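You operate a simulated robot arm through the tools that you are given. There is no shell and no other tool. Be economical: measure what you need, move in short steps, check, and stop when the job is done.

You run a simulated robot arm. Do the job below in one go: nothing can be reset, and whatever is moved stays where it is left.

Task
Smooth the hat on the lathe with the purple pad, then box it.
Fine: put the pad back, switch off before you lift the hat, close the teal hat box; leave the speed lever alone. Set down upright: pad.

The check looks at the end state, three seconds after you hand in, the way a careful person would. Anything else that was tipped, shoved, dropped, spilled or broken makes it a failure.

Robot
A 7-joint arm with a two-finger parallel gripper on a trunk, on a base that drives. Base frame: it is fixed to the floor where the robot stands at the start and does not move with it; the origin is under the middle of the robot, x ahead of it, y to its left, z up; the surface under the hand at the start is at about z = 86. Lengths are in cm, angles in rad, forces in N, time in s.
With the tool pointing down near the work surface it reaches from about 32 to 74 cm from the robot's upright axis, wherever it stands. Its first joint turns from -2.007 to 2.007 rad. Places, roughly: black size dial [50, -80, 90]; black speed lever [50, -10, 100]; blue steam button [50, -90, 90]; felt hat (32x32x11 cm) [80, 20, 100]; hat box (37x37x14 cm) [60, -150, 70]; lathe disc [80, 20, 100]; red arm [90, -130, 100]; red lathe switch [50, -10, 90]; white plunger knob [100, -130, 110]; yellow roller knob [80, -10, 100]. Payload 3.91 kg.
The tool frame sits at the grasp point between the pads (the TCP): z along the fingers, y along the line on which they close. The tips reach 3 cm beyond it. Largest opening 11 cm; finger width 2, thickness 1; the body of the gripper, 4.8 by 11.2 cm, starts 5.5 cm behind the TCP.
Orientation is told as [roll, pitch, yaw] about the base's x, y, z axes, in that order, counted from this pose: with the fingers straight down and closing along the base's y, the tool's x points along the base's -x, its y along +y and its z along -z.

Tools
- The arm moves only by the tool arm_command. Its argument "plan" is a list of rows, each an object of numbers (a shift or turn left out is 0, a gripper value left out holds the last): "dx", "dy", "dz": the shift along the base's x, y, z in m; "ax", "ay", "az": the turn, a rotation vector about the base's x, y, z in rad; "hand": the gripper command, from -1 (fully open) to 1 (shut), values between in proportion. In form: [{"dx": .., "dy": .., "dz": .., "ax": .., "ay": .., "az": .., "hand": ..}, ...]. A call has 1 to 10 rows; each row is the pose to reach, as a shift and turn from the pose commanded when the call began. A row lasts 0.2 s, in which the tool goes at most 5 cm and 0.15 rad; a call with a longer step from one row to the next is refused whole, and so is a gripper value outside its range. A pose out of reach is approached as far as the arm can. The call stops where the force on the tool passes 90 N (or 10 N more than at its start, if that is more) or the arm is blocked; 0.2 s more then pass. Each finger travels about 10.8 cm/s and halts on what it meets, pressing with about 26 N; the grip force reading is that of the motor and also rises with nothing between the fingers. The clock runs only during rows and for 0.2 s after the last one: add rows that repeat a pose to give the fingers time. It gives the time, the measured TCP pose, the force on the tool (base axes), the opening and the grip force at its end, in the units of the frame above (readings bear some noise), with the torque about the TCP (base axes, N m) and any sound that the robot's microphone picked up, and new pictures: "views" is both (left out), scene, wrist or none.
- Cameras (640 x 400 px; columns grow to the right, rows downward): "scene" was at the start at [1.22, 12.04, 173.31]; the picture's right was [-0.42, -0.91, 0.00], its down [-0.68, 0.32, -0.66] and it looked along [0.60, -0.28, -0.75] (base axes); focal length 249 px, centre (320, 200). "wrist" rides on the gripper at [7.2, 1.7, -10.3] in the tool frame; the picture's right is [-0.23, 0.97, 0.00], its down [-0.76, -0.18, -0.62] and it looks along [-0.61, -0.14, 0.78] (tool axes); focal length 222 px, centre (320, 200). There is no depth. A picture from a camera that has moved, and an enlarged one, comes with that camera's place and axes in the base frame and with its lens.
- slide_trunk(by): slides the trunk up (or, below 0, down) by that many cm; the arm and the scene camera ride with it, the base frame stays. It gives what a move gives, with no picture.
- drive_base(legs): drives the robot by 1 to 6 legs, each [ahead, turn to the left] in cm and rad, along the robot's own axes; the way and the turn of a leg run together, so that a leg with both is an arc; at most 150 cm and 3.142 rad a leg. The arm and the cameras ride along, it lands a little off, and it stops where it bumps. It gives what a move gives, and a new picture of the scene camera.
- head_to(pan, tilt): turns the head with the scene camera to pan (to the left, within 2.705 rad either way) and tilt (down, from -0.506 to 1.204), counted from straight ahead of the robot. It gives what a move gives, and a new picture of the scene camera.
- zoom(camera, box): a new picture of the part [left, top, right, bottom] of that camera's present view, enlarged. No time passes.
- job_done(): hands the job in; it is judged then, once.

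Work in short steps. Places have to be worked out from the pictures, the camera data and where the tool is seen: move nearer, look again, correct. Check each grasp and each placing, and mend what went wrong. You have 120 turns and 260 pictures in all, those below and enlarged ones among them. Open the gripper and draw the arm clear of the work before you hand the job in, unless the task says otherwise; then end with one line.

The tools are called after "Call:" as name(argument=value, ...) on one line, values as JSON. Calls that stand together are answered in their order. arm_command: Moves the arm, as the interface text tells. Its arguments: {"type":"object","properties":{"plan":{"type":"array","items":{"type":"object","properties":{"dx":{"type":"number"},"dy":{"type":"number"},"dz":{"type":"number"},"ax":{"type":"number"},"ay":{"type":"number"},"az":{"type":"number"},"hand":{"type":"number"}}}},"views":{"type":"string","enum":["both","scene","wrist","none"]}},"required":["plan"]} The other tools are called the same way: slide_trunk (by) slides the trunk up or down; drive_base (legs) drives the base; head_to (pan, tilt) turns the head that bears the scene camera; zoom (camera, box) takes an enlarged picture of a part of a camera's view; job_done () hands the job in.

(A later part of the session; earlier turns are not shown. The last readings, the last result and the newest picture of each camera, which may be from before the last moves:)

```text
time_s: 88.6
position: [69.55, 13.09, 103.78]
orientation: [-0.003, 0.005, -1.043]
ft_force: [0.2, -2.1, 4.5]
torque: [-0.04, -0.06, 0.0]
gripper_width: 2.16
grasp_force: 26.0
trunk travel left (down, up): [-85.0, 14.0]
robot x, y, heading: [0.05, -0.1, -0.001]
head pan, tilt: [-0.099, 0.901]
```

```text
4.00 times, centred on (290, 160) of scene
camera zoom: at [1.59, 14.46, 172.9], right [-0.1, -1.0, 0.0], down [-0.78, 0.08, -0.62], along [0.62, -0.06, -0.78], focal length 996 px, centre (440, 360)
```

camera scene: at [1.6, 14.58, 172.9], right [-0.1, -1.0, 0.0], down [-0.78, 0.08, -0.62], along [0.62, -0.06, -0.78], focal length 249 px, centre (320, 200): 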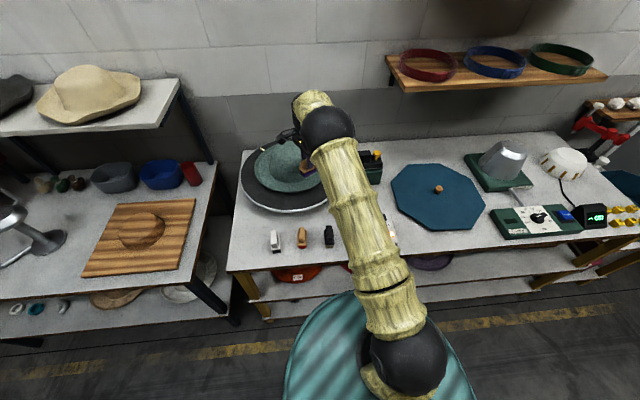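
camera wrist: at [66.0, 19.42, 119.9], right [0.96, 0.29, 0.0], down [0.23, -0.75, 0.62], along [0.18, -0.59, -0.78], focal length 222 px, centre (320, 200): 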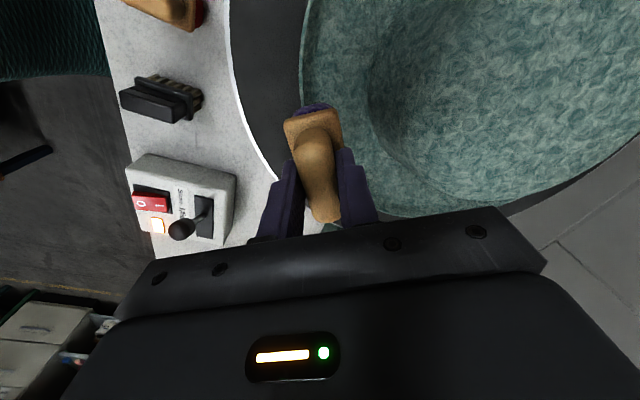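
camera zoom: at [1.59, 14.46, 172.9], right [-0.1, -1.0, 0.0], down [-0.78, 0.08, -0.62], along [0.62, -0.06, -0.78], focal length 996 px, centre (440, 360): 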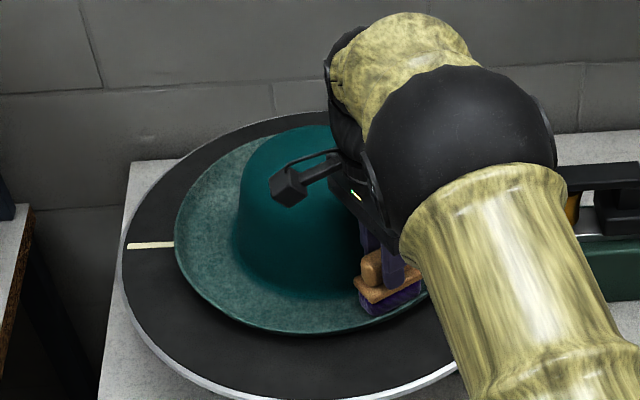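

The brim is changing now: its colour is deepening. I'll keep holding.

Call:
arm_command(plan=[{}, {}, {}, {}, {}, {}, {}, {}, {}, {}], views="none")

Call:
arm_command(plan=[{}, {}, {}, {}, {}, {}, {}, {}, {}, {}], views="none")

Call:
arm_command(plan=[{}, {}, {}, {}, {}, {}, {}, {}, {}, {}], views="none")

Call:
zoom(camera="scene", box=[220, 110, 360, 210])

Call:
zoom(camera="wrist", box=[160, 0, 640, 240])

```text
time_s: 90.8
position: [69.67, 13.07, 103.68]
orientation: [-0.001, 0.005, -1.045]
ft_force: [1.2, -2.3, 4.9]
torque: [-0.03, -0.08, -0.02]
gripper_width: 2.16
grasp_force: 26.0
trunk travel left (down, up): [-85.0, 14.0]
robot x, y, heading: [-0.21, 0.15, 0.003]
head pan, tilt: [-0.099, 0.901]
```

```text
time_s: 93.0
position: [69.56, 13.06, 103.64]
orientation: [-0.001, 0.004, -1.043]
ft_force: [0.9, -2.3, 5.0]
torque: [-0.06, -0.05, -0.04]
gripper_width: 2.16
grasp_force: 25.5
trunk travel left (down, up): [-85.0, 14.0]
robot x, y, heading: [0.17, -0.41, 0.001]
head pan, tilt: [-0.099, 0.901]
```

```text
time_s: 95.2
position: [69.69, 13.11, 103.75]
orientation: [-0.002, 0.005, -1.045]
ft_force: [0.2, -3.2, 4.7]
torque: [-0.06, -0.04, 0.0]
gripper_width: 2.13
grasp_force: 26.1
trunk travel left (down, up): [-85.0, 14.0]
robot x, y, heading: [0.16, -0.16, -0.001]
head pan, tilt: [-0.099, 0.901]
```

```text
4.00 times, centred on (290, 160) of scene
camera zoom: at [1.58, 14.46, 172.9], right [-0.1, -1.0, 0.0], down [-0.78, 0.08, -0.62], along [0.62, -0.06, -0.78], focal length 996 px, centre (440, 360)
```

zoom: 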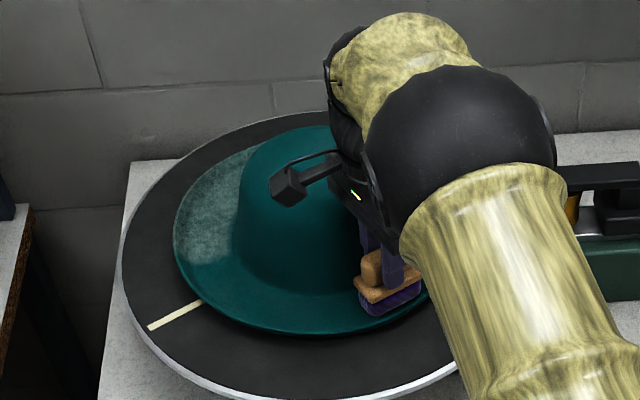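

```text
1.33 times, centred on (400, 120) of wrist
camera zoom: at [67.49, 20.18, 114.11], right [0.96, 0.29, 0.0], down [0.23, -0.75, 0.62], along [0.18, -0.59, -0.78], focal length 296 px, centre (213, 307)
```

zoom: 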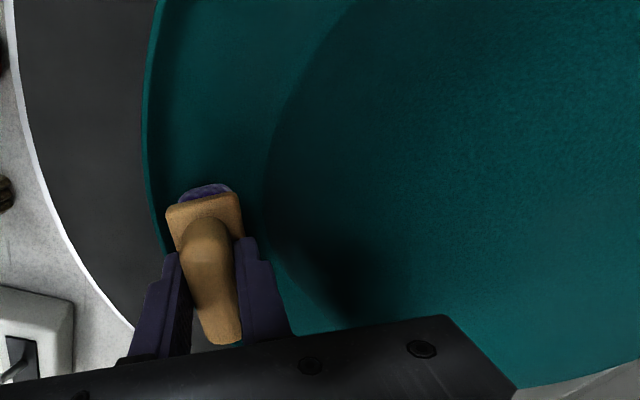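

Most of the brim is done, with one sector left. I'll hold a few more seconds.

Call:
arm_command(plan=[{}, {}, {}, {}, {}, {}, {}, {}, {}, {}], views="none")

Call:
arm_command(plan=[{}, {}, {}, {}, {}, {}, {}, {}, {}, {}], views="none")

Call:
zoom(camera="scene", box=[220, 110, 360, 210])

Call:
arm_command(plan=[{}, {}, {}, {}, {}, {}, {}, {}, {}, {}], views="none")

Call:
zoom(camera="scene", box=[220, 110, 360, 210])

```text
time_s: 97.4
position: [69.68, 13.02, 103.69]
orientation: [-0.002, 0.006, -1.045]
ft_force: [1.4, -1.6, 5.4]
torque: [-0.08, -0.05, -0.01]
gripper_width: 2.16
grasp_force: 26.2
trunk travel left (down, up): [-85.0, 14.0]
robot x, y, heading: [-0.17, -0.22, 0.004]
head pan, tilt: [-0.099, 0.901]
```

```text
time_s: 99.6
position: [69.81, 13.17, 103.74]
orientation: [-0.002, 0.005, -1.044]
ft_force: [0.6, -1.9, 4.5]
torque: [-0.04, -0.03, 0.01]
gripper_width: 2.15
grasp_force: 26.4
trunk travel left (down, up): [-85.0, 14.0]
robot x, y, heading: [0.41, 0.21, -0.0]
head pan, tilt: [-0.099, 0.901]
```

```text
4.00 times, centred on (290, 160) of scene
camera zoom: at [1.59, 14.45, 172.9], right [-0.1, -1.0, 0.0], down [-0.78, 0.08, -0.62], along [0.62, -0.06, -0.78], focal length 996 px, centre (440, 360)
```

zoom: 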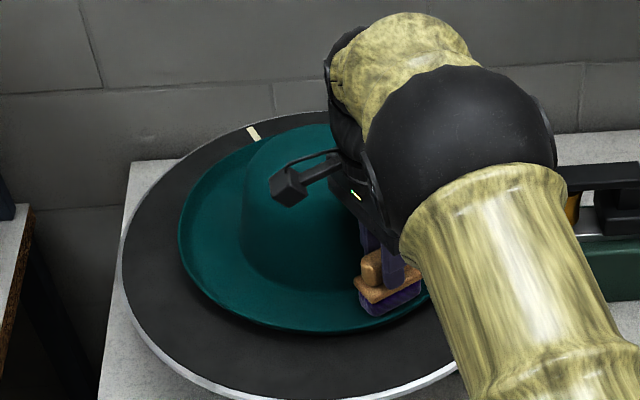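

```text
time_s: 101.8
position: [69.67, 13.08, 103.68]
orientation: [0.0, 0.006, -1.044]
ft_force: [2.2, -2.8, 4.9]
torque: [-0.01, -0.05, -0.01]
gripper_width: 2.13
grasp_force: 25.9
trunk travel left (down, up): [-85.0, 14.0]
robot x, y, heading: [-0.11, 0.08, 0.001]
head pan, tilt: [-0.099, 0.901]
```

```text
4.00 times, centred on (290, 160) of scene
camera zoom: at [1.59, 14.45, 172.9], right [-0.1, -1.0, 0.0], down [-0.78, 0.08, -0.62], along [0.62, -0.06, -0.78], focal length 996 px, centre (440, 360)
```

zoom: 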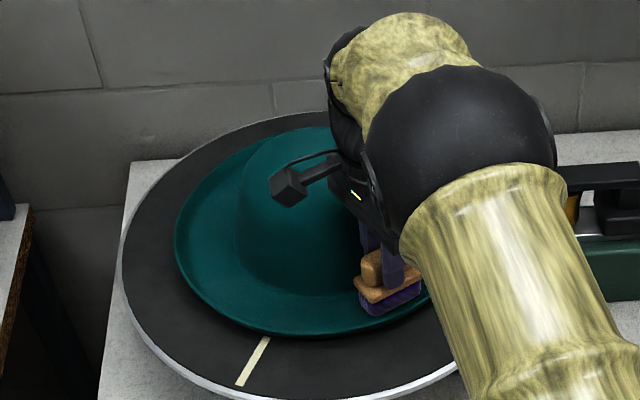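

The hat is smooth all over. I'll lift the pad and carry it back to its place, undoing the yaw.

Call:
arm_command(plan=[{"dz": 0.03}, {"dz": 0.07}, {"dz": 0.11}, {"dz": 0.14, "dx": -0.02}, {"dz": 0.15, "dx": -0.06}, {"dz": 0.15, "dx": -0.105}, {"dz": 0.15, "dx": -0.15, "dy": 0.01, "az": 0.1}, {"dz": 0.15, "dx": -0.19, "dy": 0.025, "az": 0.22}, {"dz": 0.15, "dx": -0.212, "dy": 0.065, "az": 0.36}, {"dz": 0.15, "dx": -0.212, "dy": 0.11, "az": 0.5}], views="none")

Call:
arm_command(plan=[{"dy": 0.045, "az": 0.12}, {"dy": 0.09, "az": 0.24}, {"dy": 0.14, "az": 0.361}, {"dy": 0.14, "az": 0.361}], views="both")

```text
time_s: 104.0
position: [48.47, 24.32, 118.75]
orientation: [-0.003, 0.002, -0.541]
ft_force: [0.7, 0.7, -0.8]
torque: [-0.04, 0.01, -0.01]
gripper_width: 2.15
grasp_force: 26.3
trunk travel left (down, up): [-85.0, 14.0]
robot x, y, heading: [-0.35, -0.32, 0.003]
head pan, tilt: [-0.099, 0.901]
```

```text
time_s: 105.0
position: [48.2, 38.17, 118.9]
orientation: [-0.002, 0.003, -0.183]
ft_force: [0.8, -0.3, -0.6]
torque: [0.03, 0.01, 0.0]
gripper_width: 2.16
grasp_force: 25.7
trunk travel left (down, up): [-85.0, 14.0]
robot x, y, heading: [-0.42, 0.16, 0.007]
head pan, tilt: [-0.099, 0.901]
camera scene: at [1.6, 14.3, 172.92], right [-0.1, -0.99, 0.0], down [-0.78, 0.08, -0.62], along [0.62, -0.06, -0.78], focal length 249 px, centre (320, 200)
camera wrist: at [41.52, 41.03, 129.23], right [0.4, 0.92, 0.0], down [0.72, -0.31, 0.62], along [0.57, -0.25, -0.78], focal length 222 px, centre (320, 200)
```

scene: 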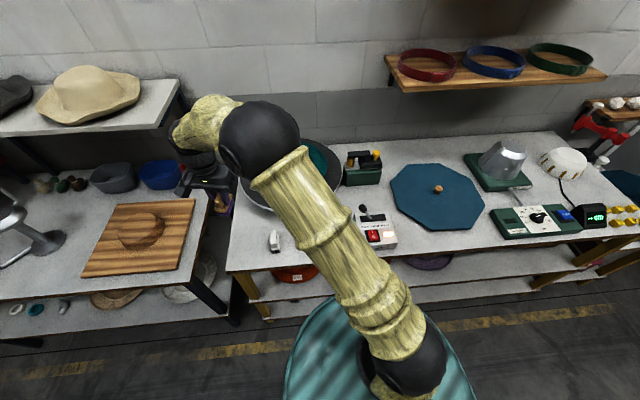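
wrist: 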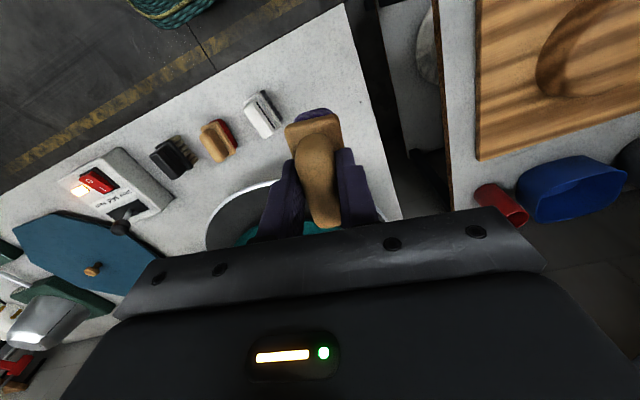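

I'm above the original spot. I'll lower to just above the table and then touch down gently.

Call:
arm_command(plan=[{"dz": -0.045}, {"dz": -0.09}, {"dz": -0.135}, {"dz": -0.18, "dx": 0.001}, {"dz": -0.215, "dx": 0.001}, {"dz": -0.24, "dx": 0.001}, {"dz": -0.245, "dx": 0.001}, {"dz": -0.245, "dx": 0.001}], views="none")

Call:
arm_command(plan=[{"dz": -0.003}, {"dz": -0.006}, {"dz": -0.008}, {"dz": -0.0095}, {"dz": -0.0095}], views="wrist")

Call:
zoom(camera="scene", box=[200, 200, 300, 270])

```text
time_s: 106.8
position: [48.44, 38.14, 94.25]
orientation: [-0.004, 0.005, -0.182]
ft_force: [0.8, 0.4, -0.6]
torque: [-0.02, 0.02, 0.01]
gripper_width: 2.15
grasp_force: 26.4
trunk travel left (down, up): [-85.0, 14.0]
robot x, y, heading: [-0.14, -0.09, -0.001]
head pan, tilt: [-0.099, 0.901]
```

```text
time_s: 108.0
position: [48.62, 38.25, 93.08]
orientation: [-0.004, 0.005, -0.184]
ft_force: [0.9, -0.5, -0.9]
torque: [0.01, 0.02, -0.04]
gripper_width: 2.17
grasp_force: 25.9
trunk travel left (down, up): [-85.0, 14.0]
robot x, y, heading: [-0.38, -0.12, 0.002]
head pan, tilt: [-0.099, 0.901]
camera wrist: at [41.77, 41.13, 103.56], right [0.4, 0.92, 0.0], down [0.72, -0.31, 0.62], along [0.57, -0.25, -0.78], focal length 222 px, centre (320, 200)
```

wrist: 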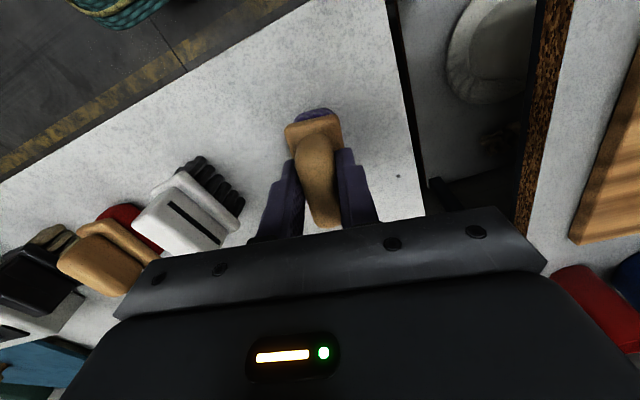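

```text
5.71 times, centred on (250, 235) of scene
camera zoom: at [1.64, 14.53, 172.89], right [-0.1, -1.0, 0.0], down [-0.78, 0.08, -0.62], along [0.62, -0.06, -0.78], focal length 1423 px, centre (720, 0)
```

zoom: 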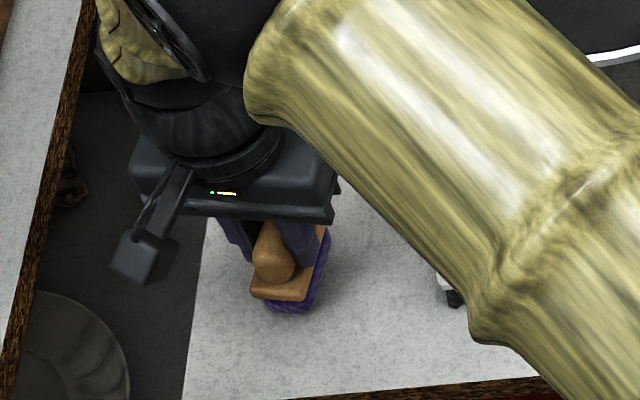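

Not touching yet. The pad slid slightly up in the grip, so I'll keep lowering gently.

Call:
arm_command(plan=[{"dz": -0.002}, {"dz": -0.004}, {"dz": -0.004}], views="none")

Call:
zoom(camera="scene", box=[200, 200, 300, 270])

```text
time_s: 108.8
position: [48.61, 38.31, 92.95]
orientation: [0.0, 0.002, -0.182]
ft_force: [0.1, -0.4, 13.6]
torque: [0.04, 0.41, -0.01]
gripper_width: 2.19
grasp_force: 26.0
trunk travel left (down, up): [-85.0, 14.0]
robot x, y, heading: [-0.06, 0.1, -0.002]
head pan, tilt: [-0.099, 0.901]
```

```text
5.71 times, centred on (250, 235) of scene
camera zoom: at [1.49, 14.41, 172.93], right [-0.1, -1.0, 0.0], down [-0.78, 0.08, -0.62], along [0.62, -0.06, -0.78], focal length 1423 px, centre (720, 0)
```

zoom: 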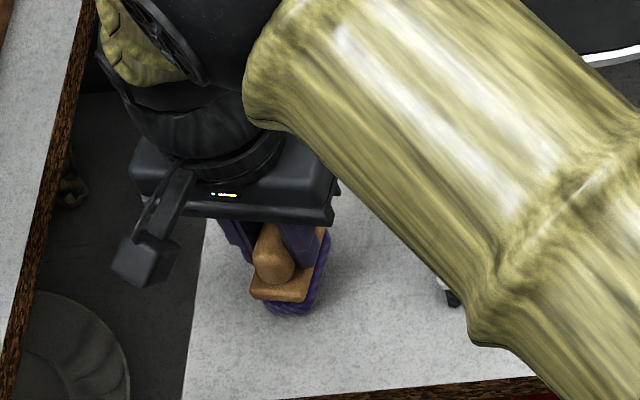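

In contact with the table. I'll ease off, open and withdraw upward.

Call:
arm_command(plan=[{"dz": 0.002, "hand": 1}, {"dz": 0.002, "hand": 0.2}, {"dz": 0.002, "hand": -0.35}, {"dz": 0.002, "hand": -0.35}, {"dz": 0.002, "hand": -0.35}, {"dz": 0.04}, {"dz": 0.09}, {"dz": 0.14}, {"dz": 0.18}], views="wrist")

Call:
zoom(camera="scene", box=[200, 200, 300, 270])

```text
time_s: 110.8
position: [48.55, 38.27, 110.96]
orientation: [-0.003, 0.007, -0.183]
ft_force: [0.5, 0.7, 0.6]
torque: [0.04, 0.04, 0.02]
gripper_width: 7.42
grasp_force: 0.1
trunk travel left (down, up): [-85.0, 14.0]
robot x, y, heading: [-0.22, -0.08, 0.001]
head pan, tilt: [-0.099, 0.901]
camera wrist: at [41.73, 41.16, 121.34], right [0.4, 0.92, 0.0], down [0.72, -0.31, 0.62], along [0.57, -0.25, -0.78], focal length 222 px, centre (320, 200)
```

wrist: 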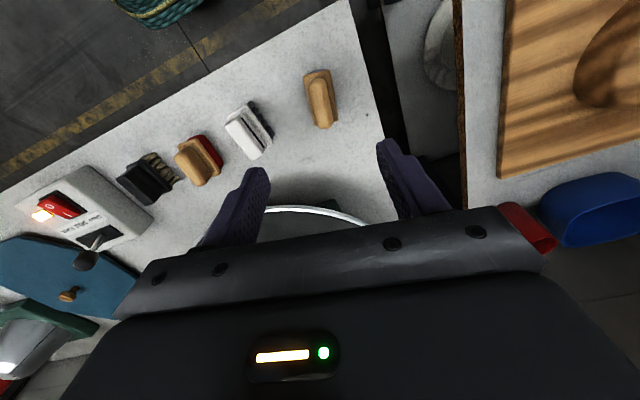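

```text
5.71 times, centred on (250, 235) of scene
camera zoom: at [1.58, 14.47, 172.89], right [-0.1, -1.0, 0.0], down [-0.78, 0.08, -0.62], along [0.62, -0.06, -0.78], focal length 1423 px, centre (720, 0)
```

zoom: 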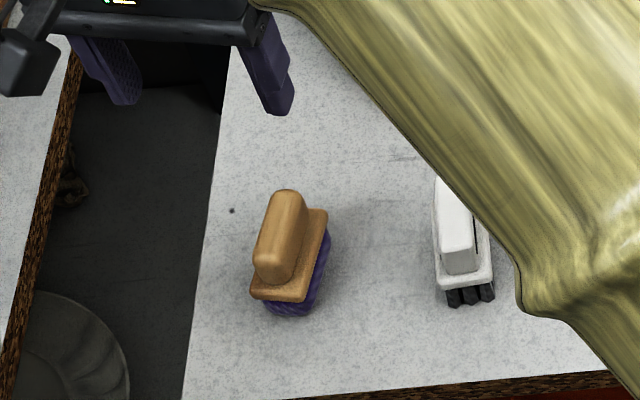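

The pad stands upright in its place. Next I'll press "O" at about [45.3,-9.8], closing the fingers on the way.

Call:
arm_command(plan=[{"dx": -0.03, "dy": -0.03, "az": 0.09}, {"dx": -0.03, "dy": -0.079, "az": 0.183, "hand": 1}, {"dx": -0.03, "dy": -0.128, "az": 0.183}, {"dx": -0.03, "dy": -0.177, "az": 0.183}, {"dx": -0.03, "dy": -0.226, "az": 0.183}, {"dx": -0.03, "dy": -0.275, "az": 0.183}, {"dx": -0.03, "dy": -0.324, "az": 0.183}, {"dx": -0.03, "dy": -0.373, "az": 0.183}, {"dx": -0.03, "dy": -0.422, "az": 0.183}, {"dx": -0.03, "dy": -0.47, "az": 0.183}], views="none")

Call:
arm_command(plan=[{"dy": -0.01}, {"dy": -0.01, "dz": -0.04}, {"dy": -0.01, "dz": -0.08}, {"dy": -0.01, "dz": -0.11}, {"dy": -0.01, "dz": -0.11}], views="none")

Call:
zoom(camera="wrist", box=[220, 50, 420, 230])

Call:
zoom(camera="scene", box=[330, 180, 430, 260])

```text
time_s: 113.0
position: [45.64, -9.1, 110.76]
orientation: [-0.003, 0.003, 0.001]
ft_force: [0.0, -0.6, 0.5]
torque: [0.03, -0.01, 0.0]
gripper_width: 0.0
grasp_force: 25.8
trunk travel left (down, up): [-85.0, 14.0]
robot x, y, heading: [0.01, 0.06, -0.006]
head pan, tilt: [-0.099, 0.901]
```

```text
time_s: 114.2
position: [45.52, -10.11, 99.8]
orientation: [-0.005, 0.003, 0.0]
ft_force: [-0.5, 0.1, -0.4]
torque: [-0.01, -0.06, -0.03]
gripper_width: 0.0
grasp_force: 25.8
trunk travel left (down, up): [-85.0, 14.0]
robot x, y, heading: [0.39, -0.23, -0.001]
head pan, tilt: [-0.099, 0.901]
```

```text
2.22 times, centred on (320, 140) of wrist
camera zoom: at [38.39, -8.31, 110.21], right [0.23, 0.97, 0.0], down [0.76, -0.18, 0.62], along [0.6, -0.14, -0.78], focal length 494 px, centre (320, 333)
```

zoom: 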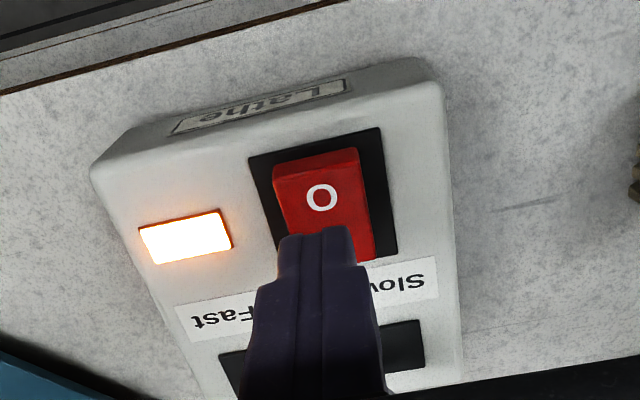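

```text
5.00 times, centred on (380, 220) of scene
camera zoom: at [1.56, 14.49, 172.9], right [-0.1, -1.0, 0.0], down [-0.78, 0.08, -0.62], along [0.62, -0.06, -0.78], focal length 1245 px, centre (20, 100)
```

zoom: 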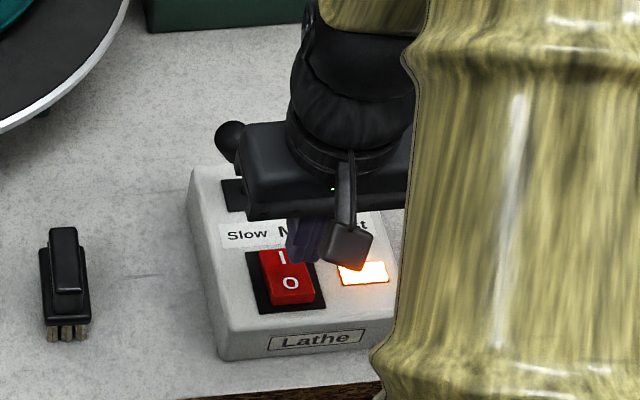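

Call:
arm_command(plan=[{"dx": -0.004, "dy": 0.003, "dz": -0.02}, {"dx": -0.004, "dy": 0.003, "dz": -0.03}, {"dx": -0.004, "dy": 0.003, "dz": -0.035}, {"dx": -0.004, "dy": 0.003, "dz": -0.04}, {"dx": -0.004, "dy": 0.003, "dz": -0.045}, {"dx": -0.004, "dy": 0.003, "dz": -0.05}, {"dx": -0.004, "dy": 0.003, "dz": -0.054}], views="wrist")

```text
time_s: 115.7
position: [44.99, -9.56, 95.63]
orientation: [-0.006, -0.011, -0.001]
ft_force: [-18.8, 2.6, 60.1]
torque: [0.14, -0.06, -0.09]
gripper_width: 0.04
grasp_force: 26.4
trunk travel left (down, up): [-85.0, 14.0]
robot x, y, heading: [-0.33, -0.12, -0.002]
head pan, tilt: [-0.099, 0.901]
stopped in row 7: the force on the tool passed its limit at 97 N (the readings are from after the stop); the commanded pose is now the measured one
camera wrist: at [37.64, -7.86, 105.99], right [0.23, 0.97, 0.0], down [0.75, -0.17, 0.63], along [0.62, -0.15, -0.77], focal length 222 px, centre (320, 200)
```

wrist: 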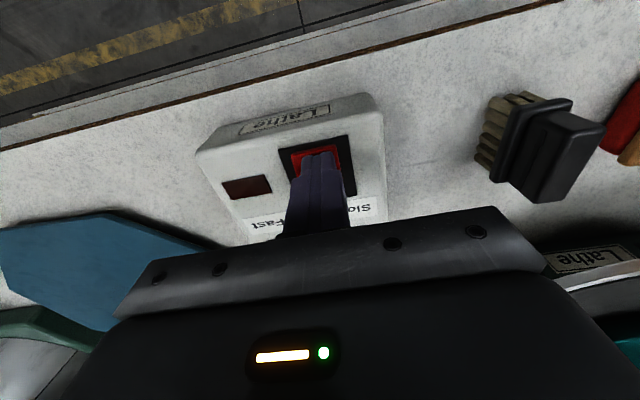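

The lamp is out, so the lathe is off. I'll lift clear and check that the disc has stopped.

Call:
arm_command(plan=[{"dz": 0.04, "ay": 0.011}, {"dz": 0.085, "ay": 0.011}, {"dz": 0.13, "ay": 0.011}, {"dz": 0.16, "dx": -0.03, "ay": 0.011}, {"dz": 0.18, "dx": -0.06, "ay": 0.011}], views="none")

Call:
zoom(camera="scene", box=[220, 120, 400, 260])

Call:
arm_command(plan=[{"dy": 0.04, "hand": -1}, {"dy": 0.08}, {"dy": 0.12}], views="none")

Call:
zoom(camera="scene", box=[220, 120, 400, 260])

```text
time_s: 116.9
position: [39.41, -9.67, 113.51]
orientation: [-0.006, 0.003, 0.0]
ft_force: [-0.6, -0.6, -0.4]
torque: [-0.01, 0.02, -0.02]
gripper_width: 0.0
grasp_force: 25.8
trunk travel left (down, up): [-85.0, 14.0]
robot x, y, heading: [0.21, -0.1, 0.001]
head pan, tilt: [-0.099, 0.901]
```

```text
2.86 times, centred on (310, 190) of scene
camera zoom: at [1.47, 14.55, 172.89], right [-0.1, -1.0, 0.0], down [-0.78, 0.08, -0.62], along [0.62, -0.06, -0.78], focal length 711 px, centre (349, 229)
```

zoom: 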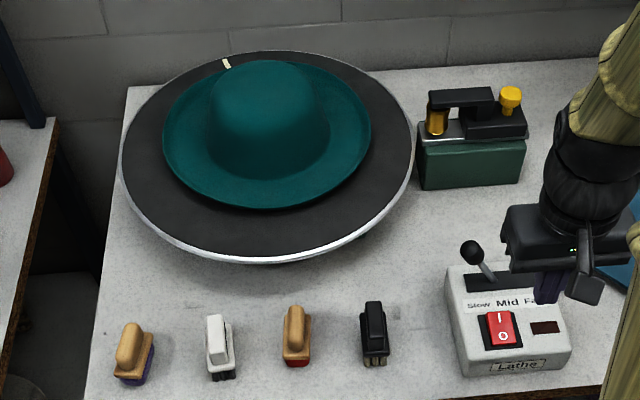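

```text
time_s: 117.7
position: [39.28, 2.71, 113.03]
orientation: [-0.007, 0.003, 0.0]
ft_force: [0.0, -0.2, -0.2]
torque: [-0.04, 0.01, -0.04]
gripper_width: 11.01
grasp_force: 0.1
trunk travel left (down, up): [-85.0, 14.0]
robot x, y, heading: [0.13, 0.27, 0.003]
head pan, tilt: [-0.099, 0.901]
```

```text
2.86 times, centred on (310, 190) of scene
camera zoom: at [1.59, 14.74, 172.87], right [-0.1, -1.0, 0.0], down [-0.78, 0.08, -0.62], along [0.62, -0.06, -0.78], focal length 711 px, centre (349, 229)
```

zoom: 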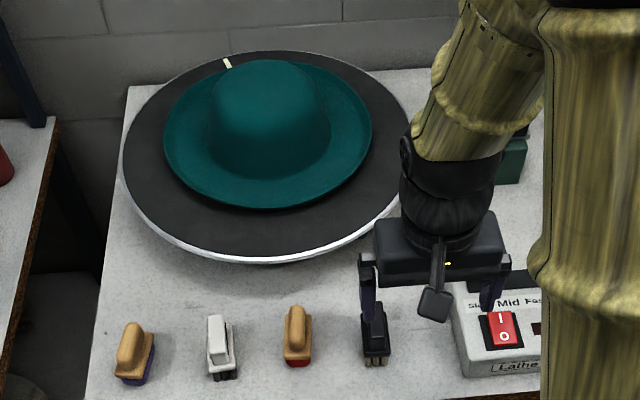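

The disc has stopped with the hat centred near [81,19.3], its near lip at about [65.4,15.6,98.6], sloping up outward by about 30°. I'll pinch the brim there with the fingers about 30° below horizontal and closing vertically, so first I'll yaw the tool.

Call:
arm_command(plan=[{"dx": 0.02, "dy": 0.02, "dz": 0.02, "az": -0.148}, {"dx": 0.04, "dy": 0.04, "dz": 0.04, "az": -0.297}, {"dx": 0.06, "dy": 0.06, "dz": 0.06, "az": -0.446}, {"dx": 0.08, "dy": 0.08, "dz": 0.06, "az": -0.594}, {"dx": 0.1, "dy": 0.1, "dz": 0.06, "az": -0.743}, {"dx": 0.12, "dy": 0.11, "dz": 0.06, "az": -0.891}, {"dx": 0.14, "dy": 0.11, "dz": 0.06, "az": -1.04}, {"dx": 0.15, "dy": 0.11, "dz": 0.06, "az": -1.188}, {"dx": 0.15, "dy": 0.11, "dz": 0.06, "az": -1.337}, {"dx": 0.15, "dy": 0.11, "dz": 0.06, "az": -1.337}], views="none")

Call:
arm_command(plan=[{"ax": 0.034, "ay": -0.143}, {"ax": 0.068, "ay": -0.286}, {"ax": 0.102, "ay": -0.429}, {"ax": 0.136, "ay": -0.572}, {"ax": 0.17, "ay": -0.715}, {"ax": 0.204, "ay": -0.858}, {"ax": 0.238, "ay": -1.0}, {"ax": 0.238, "ay": -1.0}], views="both")

```text
time_s: 119.9
position: [54.57, 13.29, 119.15]
orientation: [-0.006, 0.002, -1.34]
ft_force: [-0.1, 0.0, 0.2]
torque: [0.03, -0.02, 0.01]
gripper_width: 10.98
grasp_force: 0.1
trunk travel left (down, up): [-85.0, 14.0]
robot x, y, heading: [0.2, 0.02, 0.002]
head pan, tilt: [-0.099, 0.901]
```

```text
time_s: 121.7
position: [54.59, 13.48, 119.25]
orientation: [1.023, 0.003, -1.332]
ft_force: [-0.2, 0.9, -0.3]
torque: [-0.02, 0.0, 0.0]
gripper_width: 11.0
grasp_force: 0.0
trunk travel left (down, up): [-85.0, 14.0]
robot x, y, heading: [-0.46, -0.05, 0.001]
head pan, tilt: [-0.099, 0.901]
camera scene: at [1.56, 14.53, 172.89], right [-0.1, -1.0, 0.0], down [-0.78, 0.08, -0.62], along [0.62, -0.06, -0.78], focal length 249 px, centre (320, 200)
camera wrist: at [45.11, 18.48, 126.11], right [0.55, -0.1, 0.83], down [-0.43, -0.89, 0.17], along [0.72, -0.45, -0.53], focal length 222 px, centre (320, 200)
```

scene: 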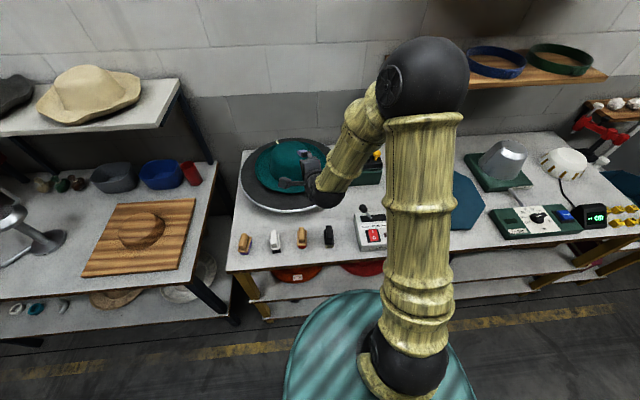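
wrist: 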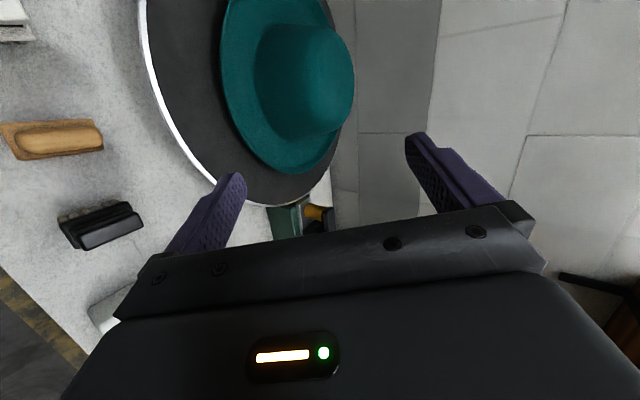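

Posture works. I'll lower the hand to see the gap between brim and disc.

Call:
arm_command(plan=[{"dz": -0.045}, {"dz": -0.09}, {"dz": -0.13}, {"dz": -0.13}], views="none")

Call:
zoom(camera="wrist", box=[120, 0, 520, 250])

Call:
zoom(camera="scene", box=[220, 120, 400, 260])

```text
time_s: 122.7
position: [54.49, 13.21, 106.12]
orientation: [1.022, 0.002, -1.335]
ft_force: [0.0, -0.4, 0.4]
torque: [0.0, 0.02, -0.01]
gripper_width: 11.02
grasp_force: 0.1
trunk travel left (down, up): [-85.0, 14.0]
robot x, y, heading: [-0.27, -0.05, -0.003]
head pan, tilt: [-0.099, 0.901]
```

```text
1.60 times, centred on (320, 125) of wrist
camera zoom: at [45.07, 18.28, 113.05], right [0.55, -0.1, 0.83], down [-0.43, -0.89, 0.17], along [0.72, -0.45, -0.53], focal length 355 px, centre (320, 320)
```

zoom: 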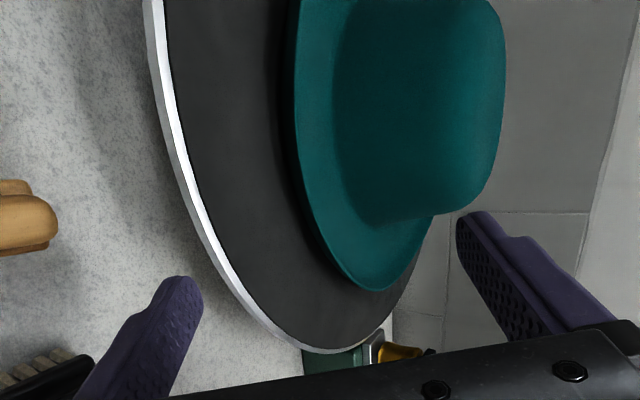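

```text
2.86 times, centred on (310, 190) of scene
camera zoom: at [1.51, 14.5, 172.9], right [-0.1, -1.0, 0.0], down [-0.78, 0.08, -0.62], along [0.62, -0.06, -0.78], focal length 711 px, centre (349, 229)
```

zoom: 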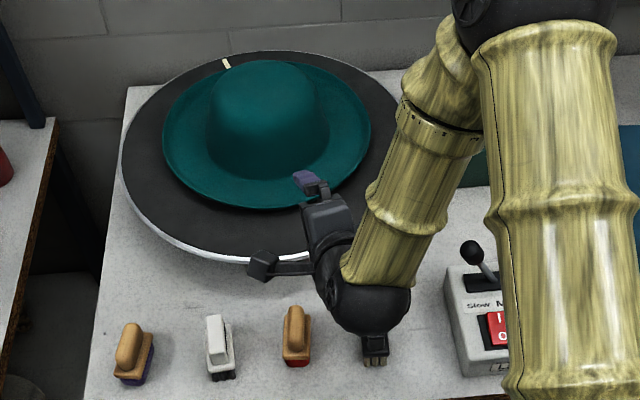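

Call:
zoom(camera="wrist", box=[290, 90, 430, 200])

Call:
zoom(camera="scene", box=[255, 130, 355, 200])

```text
3.64 times, centred on (360, 145) of wrist
camera zoom: at [45.07, 18.28, 113.05], right [0.55, -0.1, 0.83], down [-0.43, -0.89, 0.17], along [0.72, -0.45, -0.53], focal length 808 px, centre (174, 400)
```

zoom: 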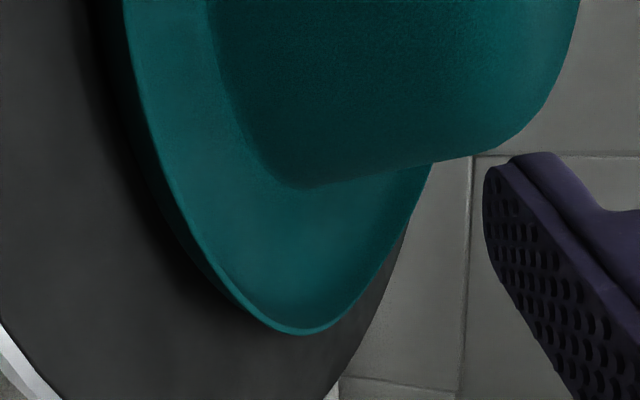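

```text
5.71 times, centred on (305, 165) of scene
camera zoom: at [1.51, 14.5, 172.9], right [-0.1, -1.0, 0.0], down [-0.78, 0.08, -0.62], along [0.62, -0.06, -0.78], focal length 1423 px, centre (406, 400)
```

zoom: 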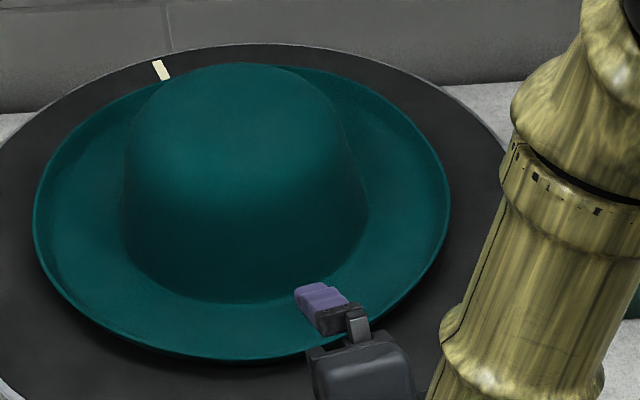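

The brim is saucer-shaped with its lip about 2.5 cm above the disc. I'll narrow the opening to about 3 cm and move to a pre-grasp point just outside the lip.

Call:
arm_command(plan=[{"ay": -0.04, "ax": 0.01, "hand": 0.45}, {"dx": 0.02, "dy": 0.004, "dz": -0.015, "ay": -0.05, "ax": 0.012}, {"dx": 0.047, "dy": 0.009, "dz": -0.035, "ay": -0.05, "ax": 0.012}, {"dx": 0.047, "dy": 0.009, "dz": -0.04, "ay": -0.05, "ax": 0.012}, {"dx": 0.047, "dy": 0.009, "dz": -0.04, "ay": -0.05, "ax": 0.012}], views="none")

Call:
zoom(camera="wrist", box=[180, 40, 460, 215])

Call:
zoom(camera="scene", box=[255, 130, 355, 210])

```text
time_s: 123.9
position: [59.22, 14.06, 102.1]
orientation: [1.073, 0.003, -1.335]
ft_force: [-1.1, -0.3, -0.2]
torque: [-0.01, 0.02, 0.0]
gripper_width: 3.05
grasp_force: 0.2
trunk travel left (down, up): [-85.0, 14.0]
robot x, y, heading: [-0.15, -0.41, -0.001]
head pan, tilt: [-0.099, 0.901]
```

```text
2.29 times, centred on (320, 128) of wrist
camera zoom: at [49.52, 19.22, 108.66], right [0.51, -0.11, 0.86], down [-0.44, -0.89, 0.14], along [0.74, -0.44, -0.5], focal length 508 px, centre (320, 366)
```

zoom: 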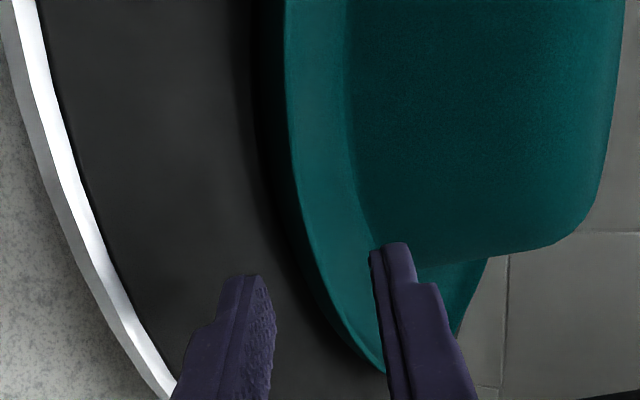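

```text
5.00 times, centred on (305, 170) of scene
camera zoom: at [1.64, 14.51, 172.89], right [-0.1, -1.0, 0.0], down [-0.78, 0.08, -0.62], along [0.62, -0.06, -0.78], focal length 1245 px, centre (395, 350)
```

zoom: 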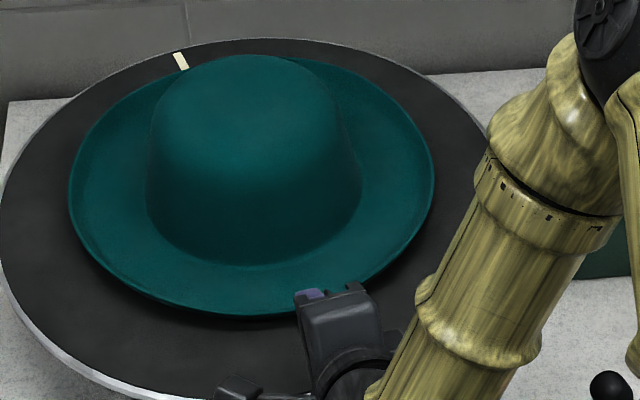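

The view shows both fingers and the lip. I'll move 4 cm along the approach direction and recheck.

Call:
arm_command(plan=[{"dx": 0.017, "dy": 0.004, "dz": -0.0095}, {"dx": 0.034, "dy": 0.008, "dz": -0.019}, {"dx": 0.034, "dy": 0.008, "dz": -0.019}], views="none")

Call:
zoom(camera="wrist", box=[180, 40, 460, 215])

Call:
zoom(camera="scene", box=[255, 130, 355, 210])

```text
time_s: 124.7
position: [62.56, 14.98, 100.39]
orientation: [1.073, 0.001, -1.334]
ft_force: [0.5, -0.6, -0.3]
torque: [-0.03, 0.0, -0.02]
gripper_width: 3.04
grasp_force: 0.0
trunk travel left (down, up): [-85.0, 14.0]
robot x, y, heading: [-0.05, -0.03, 0.0]
head pan, tilt: [-0.099, 0.901]
```

```text
2.29 times, centred on (320, 128) of wrist
camera zoom: at [52.83, 20.03, 106.81], right [0.51, -0.11, 0.86], down [-0.44, -0.89, 0.14], along [0.74, -0.44, -0.5], focal length 508 px, centre (320, 366)
```

zoom: 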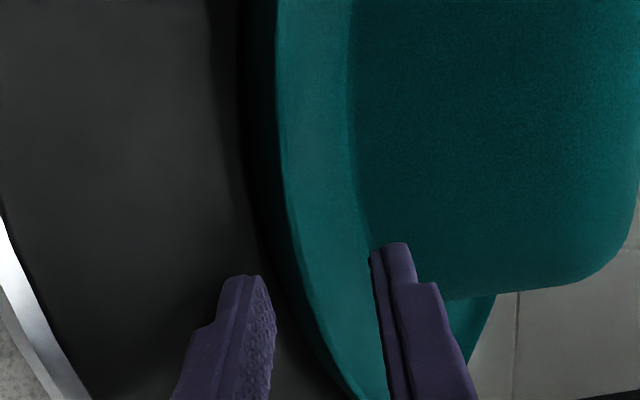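

```text
5.00 times, centred on (305, 170) of scene
camera zoom: at [1.6, 14.5, 172.89], right [-0.1, -1.0, 0.0], down [-0.78, 0.08, -0.62], along [0.62, -0.06, -0.78], focal length 1245 px, centre (395, 350)
```

zoom: 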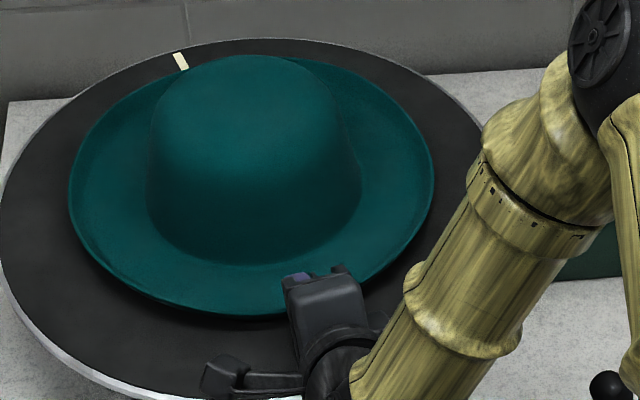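

The lip passes between the fingertips. I'll advance in small steps while watching the force.

Call:
arm_command(plan=[{"dx": 0.004, "dy": 0.001, "dz": -0.002}, {"dx": 0.009, "dy": 0.002, "dz": -0.005}, {"dx": 0.013, "dy": 0.003, "dz": -0.007}], views="none")

Call:
zoom(camera="wrist", box=[180, 40, 460, 215])

```text
time_s: 125.5
position: [63.74, 15.24, 99.7]
orientation: [1.073, 0.002, -1.334]
ft_force: [-12.1, -2.5, 6.7]
torque: [-0.08, 0.28, 0.06]
gripper_width: 3.02
grasp_force: 0.0
trunk travel left (down, up): [-85.0, 14.0]
robot x, y, heading: [-0.07, -0.23, -0.0]
head pan, tilt: [-0.099, 0.901]
```

```text
2.29 times, centred on (320, 128) of wrist
camera zoom: at [53.92, 20.31, 106.15], right [0.51, -0.11, 0.86], down [-0.44, -0.89, 0.14], along [0.74, -0.44, -0.5], focal length 508 px, centre (320, 366)
```

zoom: 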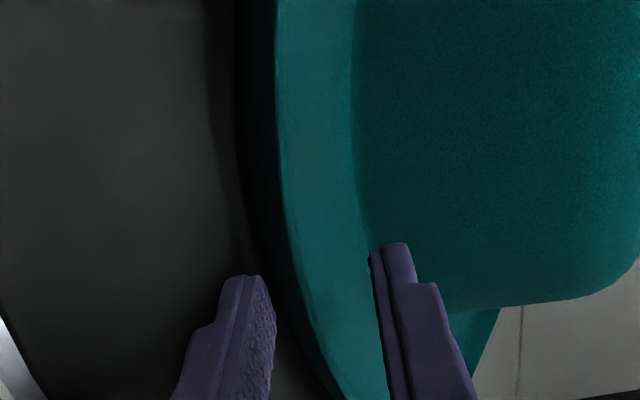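

Contact with about 13 N pushing back, so the lip profile is probably steeper than I assumed. I'll back off and take a near-horizontal look at it.

Call:
arm_command(plan=[{"dx": -0.017, "dy": -0.004, "dz": 0.0095}, {"dx": -0.05, "dy": -0.01, "dz": 0.03}, {"dx": -0.09, "dy": -0.01, "dz": 0.04}, {"dx": -0.12, "dy": -0.0, "dz": 0.04, "ax": 0.03, "ay": -0.12}, {"dx": -0.14, "dy": 0.02, "dz": 0.03, "ax": 0.06, "ay": -0.24}, {"dx": -0.14, "dy": 0.04, "dz": 0.02, "ax": 0.09, "ay": -0.36}, {"dx": -0.14, "dy": 0.05, "dz": 0.015, "ax": 0.11, "ay": -0.46}, {"dx": -0.14, "dy": 0.05, "dz": 0.015, "ax": 0.11, "ay": -0.46}], views="wrist")

```text
time_s: 127.3
position: [50.0, 20.46, 101.1]
orientation: [1.548, 0.001, -1.334]
ft_force: [0.3, 0.4, 0.8]
torque: [-0.01, 0.01, -0.02]
gripper_width: 3.02
grasp_force: 0.0
trunk travel left (down, up): [-85.0, 14.0]
robot x, y, heading: [-0.05, -0.09, -0.001]
head pan, tilt: [-0.099, 0.901]
camera wrist: at [38.21, 24.98, 103.09], right [0.07, -0.22, 0.97], down [-0.43, -0.89, -0.16], along [0.9, -0.41, -0.16], focal length 222 px, centre (320, 200)
```

wrist: 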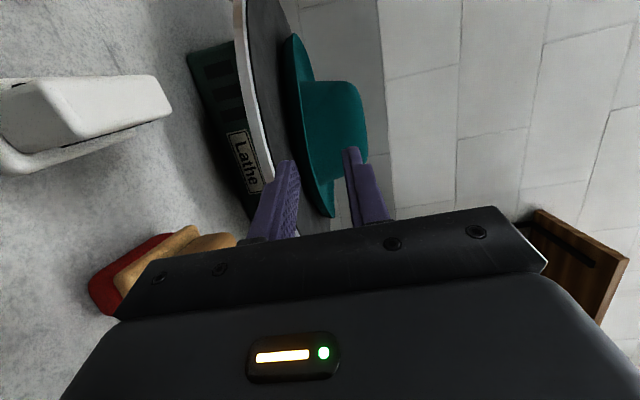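

Call:
zoom(camera="wrist", box=[220, 10, 400, 230])

Call:
zoom(camera="wrist", box=[260, 20, 360, 100])

```text
1.82 times, centred on (310, 120) of wrist
camera zoom: at [38.21, 24.98, 103.09], right [0.07, -0.22, 0.97], down [-0.43, -0.89, -0.16], along [0.9, -0.41, -0.16], focal length 404 px, centre (338, 346)
```

zoom: 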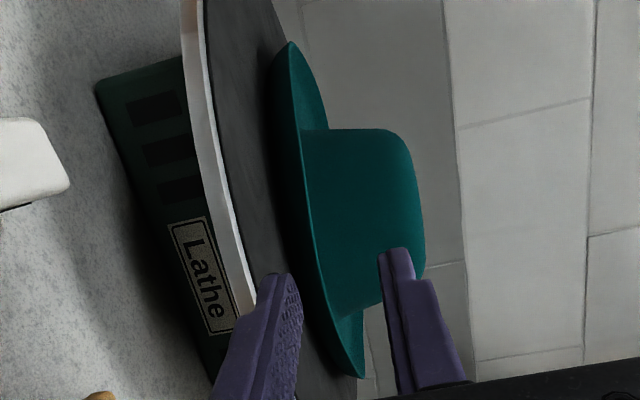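

```text
5.00 times, centred on (310, 60) of wrist
camera zoom: at [38.21, 24.98, 103.09], right [0.07, -0.22, 0.97], down [-0.43, -0.89, -0.16], along [0.9, -0.41, -0.16], focal length 1111 px, centre (370, 900)
```

zoom: 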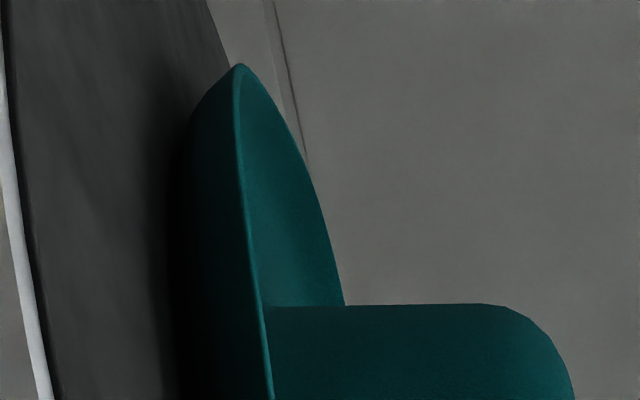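

The profile shows the lip turning up about 40° over its last 2 cm, lip top at about z 98.2, with roughly 1.2 cm of clearance under the flat brim. I'll re-aim at 45° down with a 2.4 cm opening and go to a pre-grasp point.

Call:
arm_command(plan=[{"dz": 0.02, "ax": -0.03, "ay": 0.125}, {"dx": 0.01, "dy": -0.01, "dz": 0.04, "ax": -0.06, "ay": 0.25, "hand": 0.56}, {"dx": 0.03, "dy": -0.025, "dz": 0.06, "ax": -0.09, "ay": 0.375}, {"dx": 0.05, "dy": -0.04, "dz": 0.06, "ax": -0.12, "ay": 0.5}, {"dx": 0.07, "dy": -0.06, "dz": 0.06, "ax": -0.15, "ay": 0.625}, {"dx": 0.08, "dy": -0.065, "dz": 0.05, "ax": -0.177, "ay": 0.742}, {"dx": 0.11, "dy": -0.06, "dz": 0.017, "ax": -0.177, "ay": 0.742}, {"dx": 0.11, "dy": -0.06, "dz": 0.017, "ax": -0.177, "ay": 0.742}], views="wrist")

Call:
zoom(camera="scene", box=[255, 130, 355, 210])

```text
time_s: 129.1
position: [60.89, 14.39, 102.85]
orientation: [0.783, 0.003, -1.335]
ft_force: [-1.0, 0.1, 0.0]
torque: [0.04, 0.01, 0.01]
gripper_width: 2.42
grasp_force: 0.1
trunk travel left (down, up): [-85.0, 14.0]
robot x, y, heading: [-0.2, 0.03, -0.004]
head pan, tilt: [-0.099, 0.901]
camera wrist: at [53.35, 19.91, 111.48], right [0.72, -0.06, 0.69], down [-0.37, -0.87, 0.31], along [0.58, -0.48, -0.66], focal length 222 px, centre (320, 200)
```

wrist: 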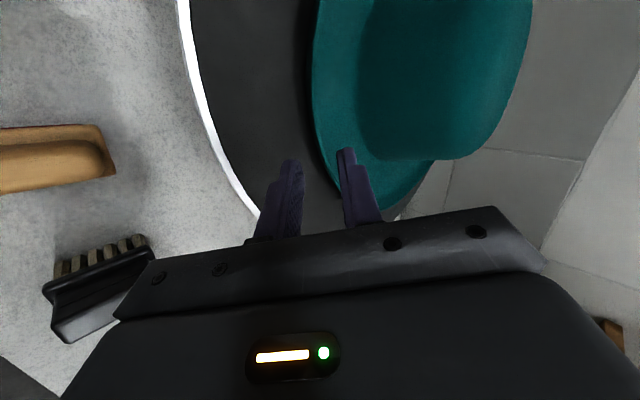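

```text
5.00 times, centred on (305, 170) of scene
camera zoom: at [1.5, 14.47, 172.9], right [-0.1, -1.0, 0.0], down [-0.78, 0.08, -0.62], along [0.62, -0.06, -0.78], focal length 1245 px, centre (395, 350)
```

zoom: 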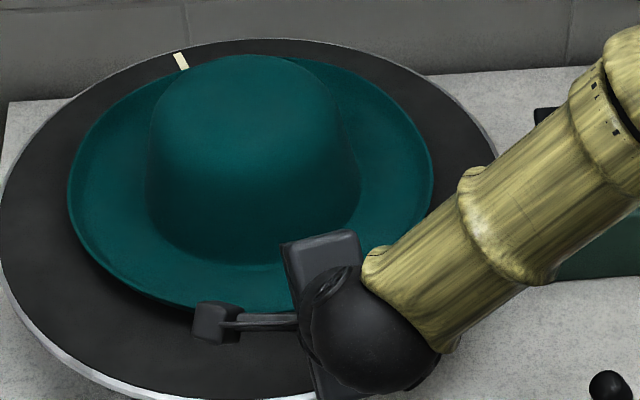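

Call:
arm_command(plan=[{"dx": 0.012, "dy": 0.003, "dz": -0.012}, {"dx": 0.024, "dy": 0.0057, "dz": -0.0247}, {"dx": 0.024, "dy": 0.0057, "dz": -0.0247}], views="none")

Call:
zoom(camera="wrist", box=[220, 90, 440, 230])

```text
time_s: 129.9
position: [63.47, 14.93, 100.29]
orientation: [0.785, 0.003, -1.335]
ft_force: [0.2, -0.2, -0.6]
torque: [0.01, -0.03, 0.02]
gripper_width: 2.45
grasp_force: 0.1
trunk travel left (down, up): [-85.0, 14.0]
robot x, y, heading: [-0.22, 0.07, -0.002]
head pan, tilt: [-0.099, 0.901]
```

```text
2.86 times, centred on (330, 160) of wrist
camera zoom: at [55.78, 20.47, 108.87], right [0.72, -0.06, 0.69], down [-0.37, -0.87, 0.31], along [0.58, -0.48, -0.66], focal length 635 px, centre (291, 314)
```

zoom: 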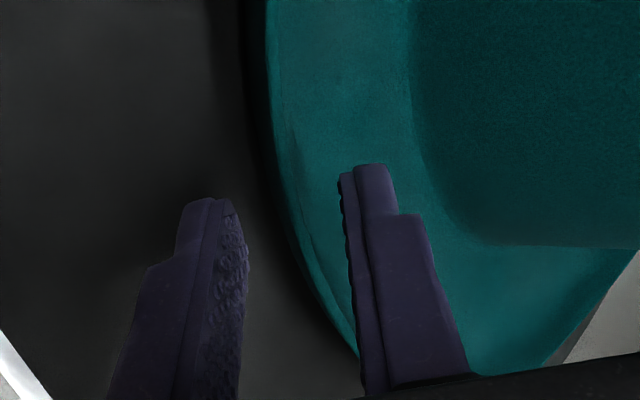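

The lip lies between the fingers. I'll advance the last 1.5 cm.

Call:
arm_command(plan=[{"dx": 0.005, "dy": 0.0012, "dz": -0.005}, {"dx": 0.01, "dy": 0.0025, "dz": -0.0105}, {"dx": 0.01, "dy": 0.0025, "dz": -0.0105}], views="none")

Call:
zoom(camera="wrist", box=[220, 90, 440, 230])

```text
time_s: 130.7
position: [64.0, 15.08, 99.71]
orientation: [0.788, 0.005, -1.333]
ft_force: [-17.1, -3.9, 24.5]
torque: [-0.1, 0.5, 0.02]
gripper_width: 2.42
grasp_force: 0.1
trunk travel left (down, up): [-85.0, 14.0]
robot x, y, heading: [-0.14, -0.15, 0.001]
head pan, tilt: [-0.099, 0.901]
```

```text
2.86 times, centred on (330, 160) of wrist
camera zoom: at [56.37, 20.65, 108.25], right [0.72, -0.06, 0.69], down [-0.37, -0.87, 0.31], along [0.58, -0.48, -0.65], focal length 635 px, centre (291, 314)
```

zoom: 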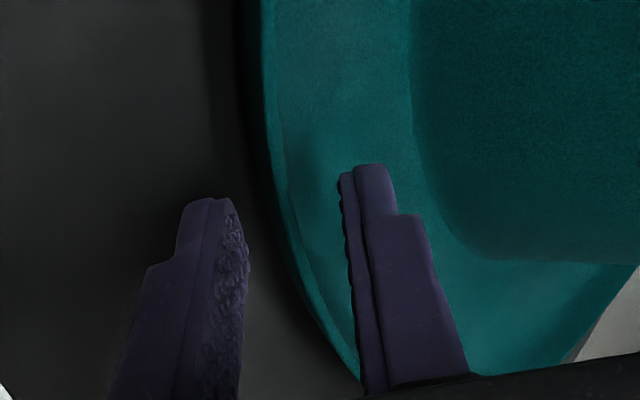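

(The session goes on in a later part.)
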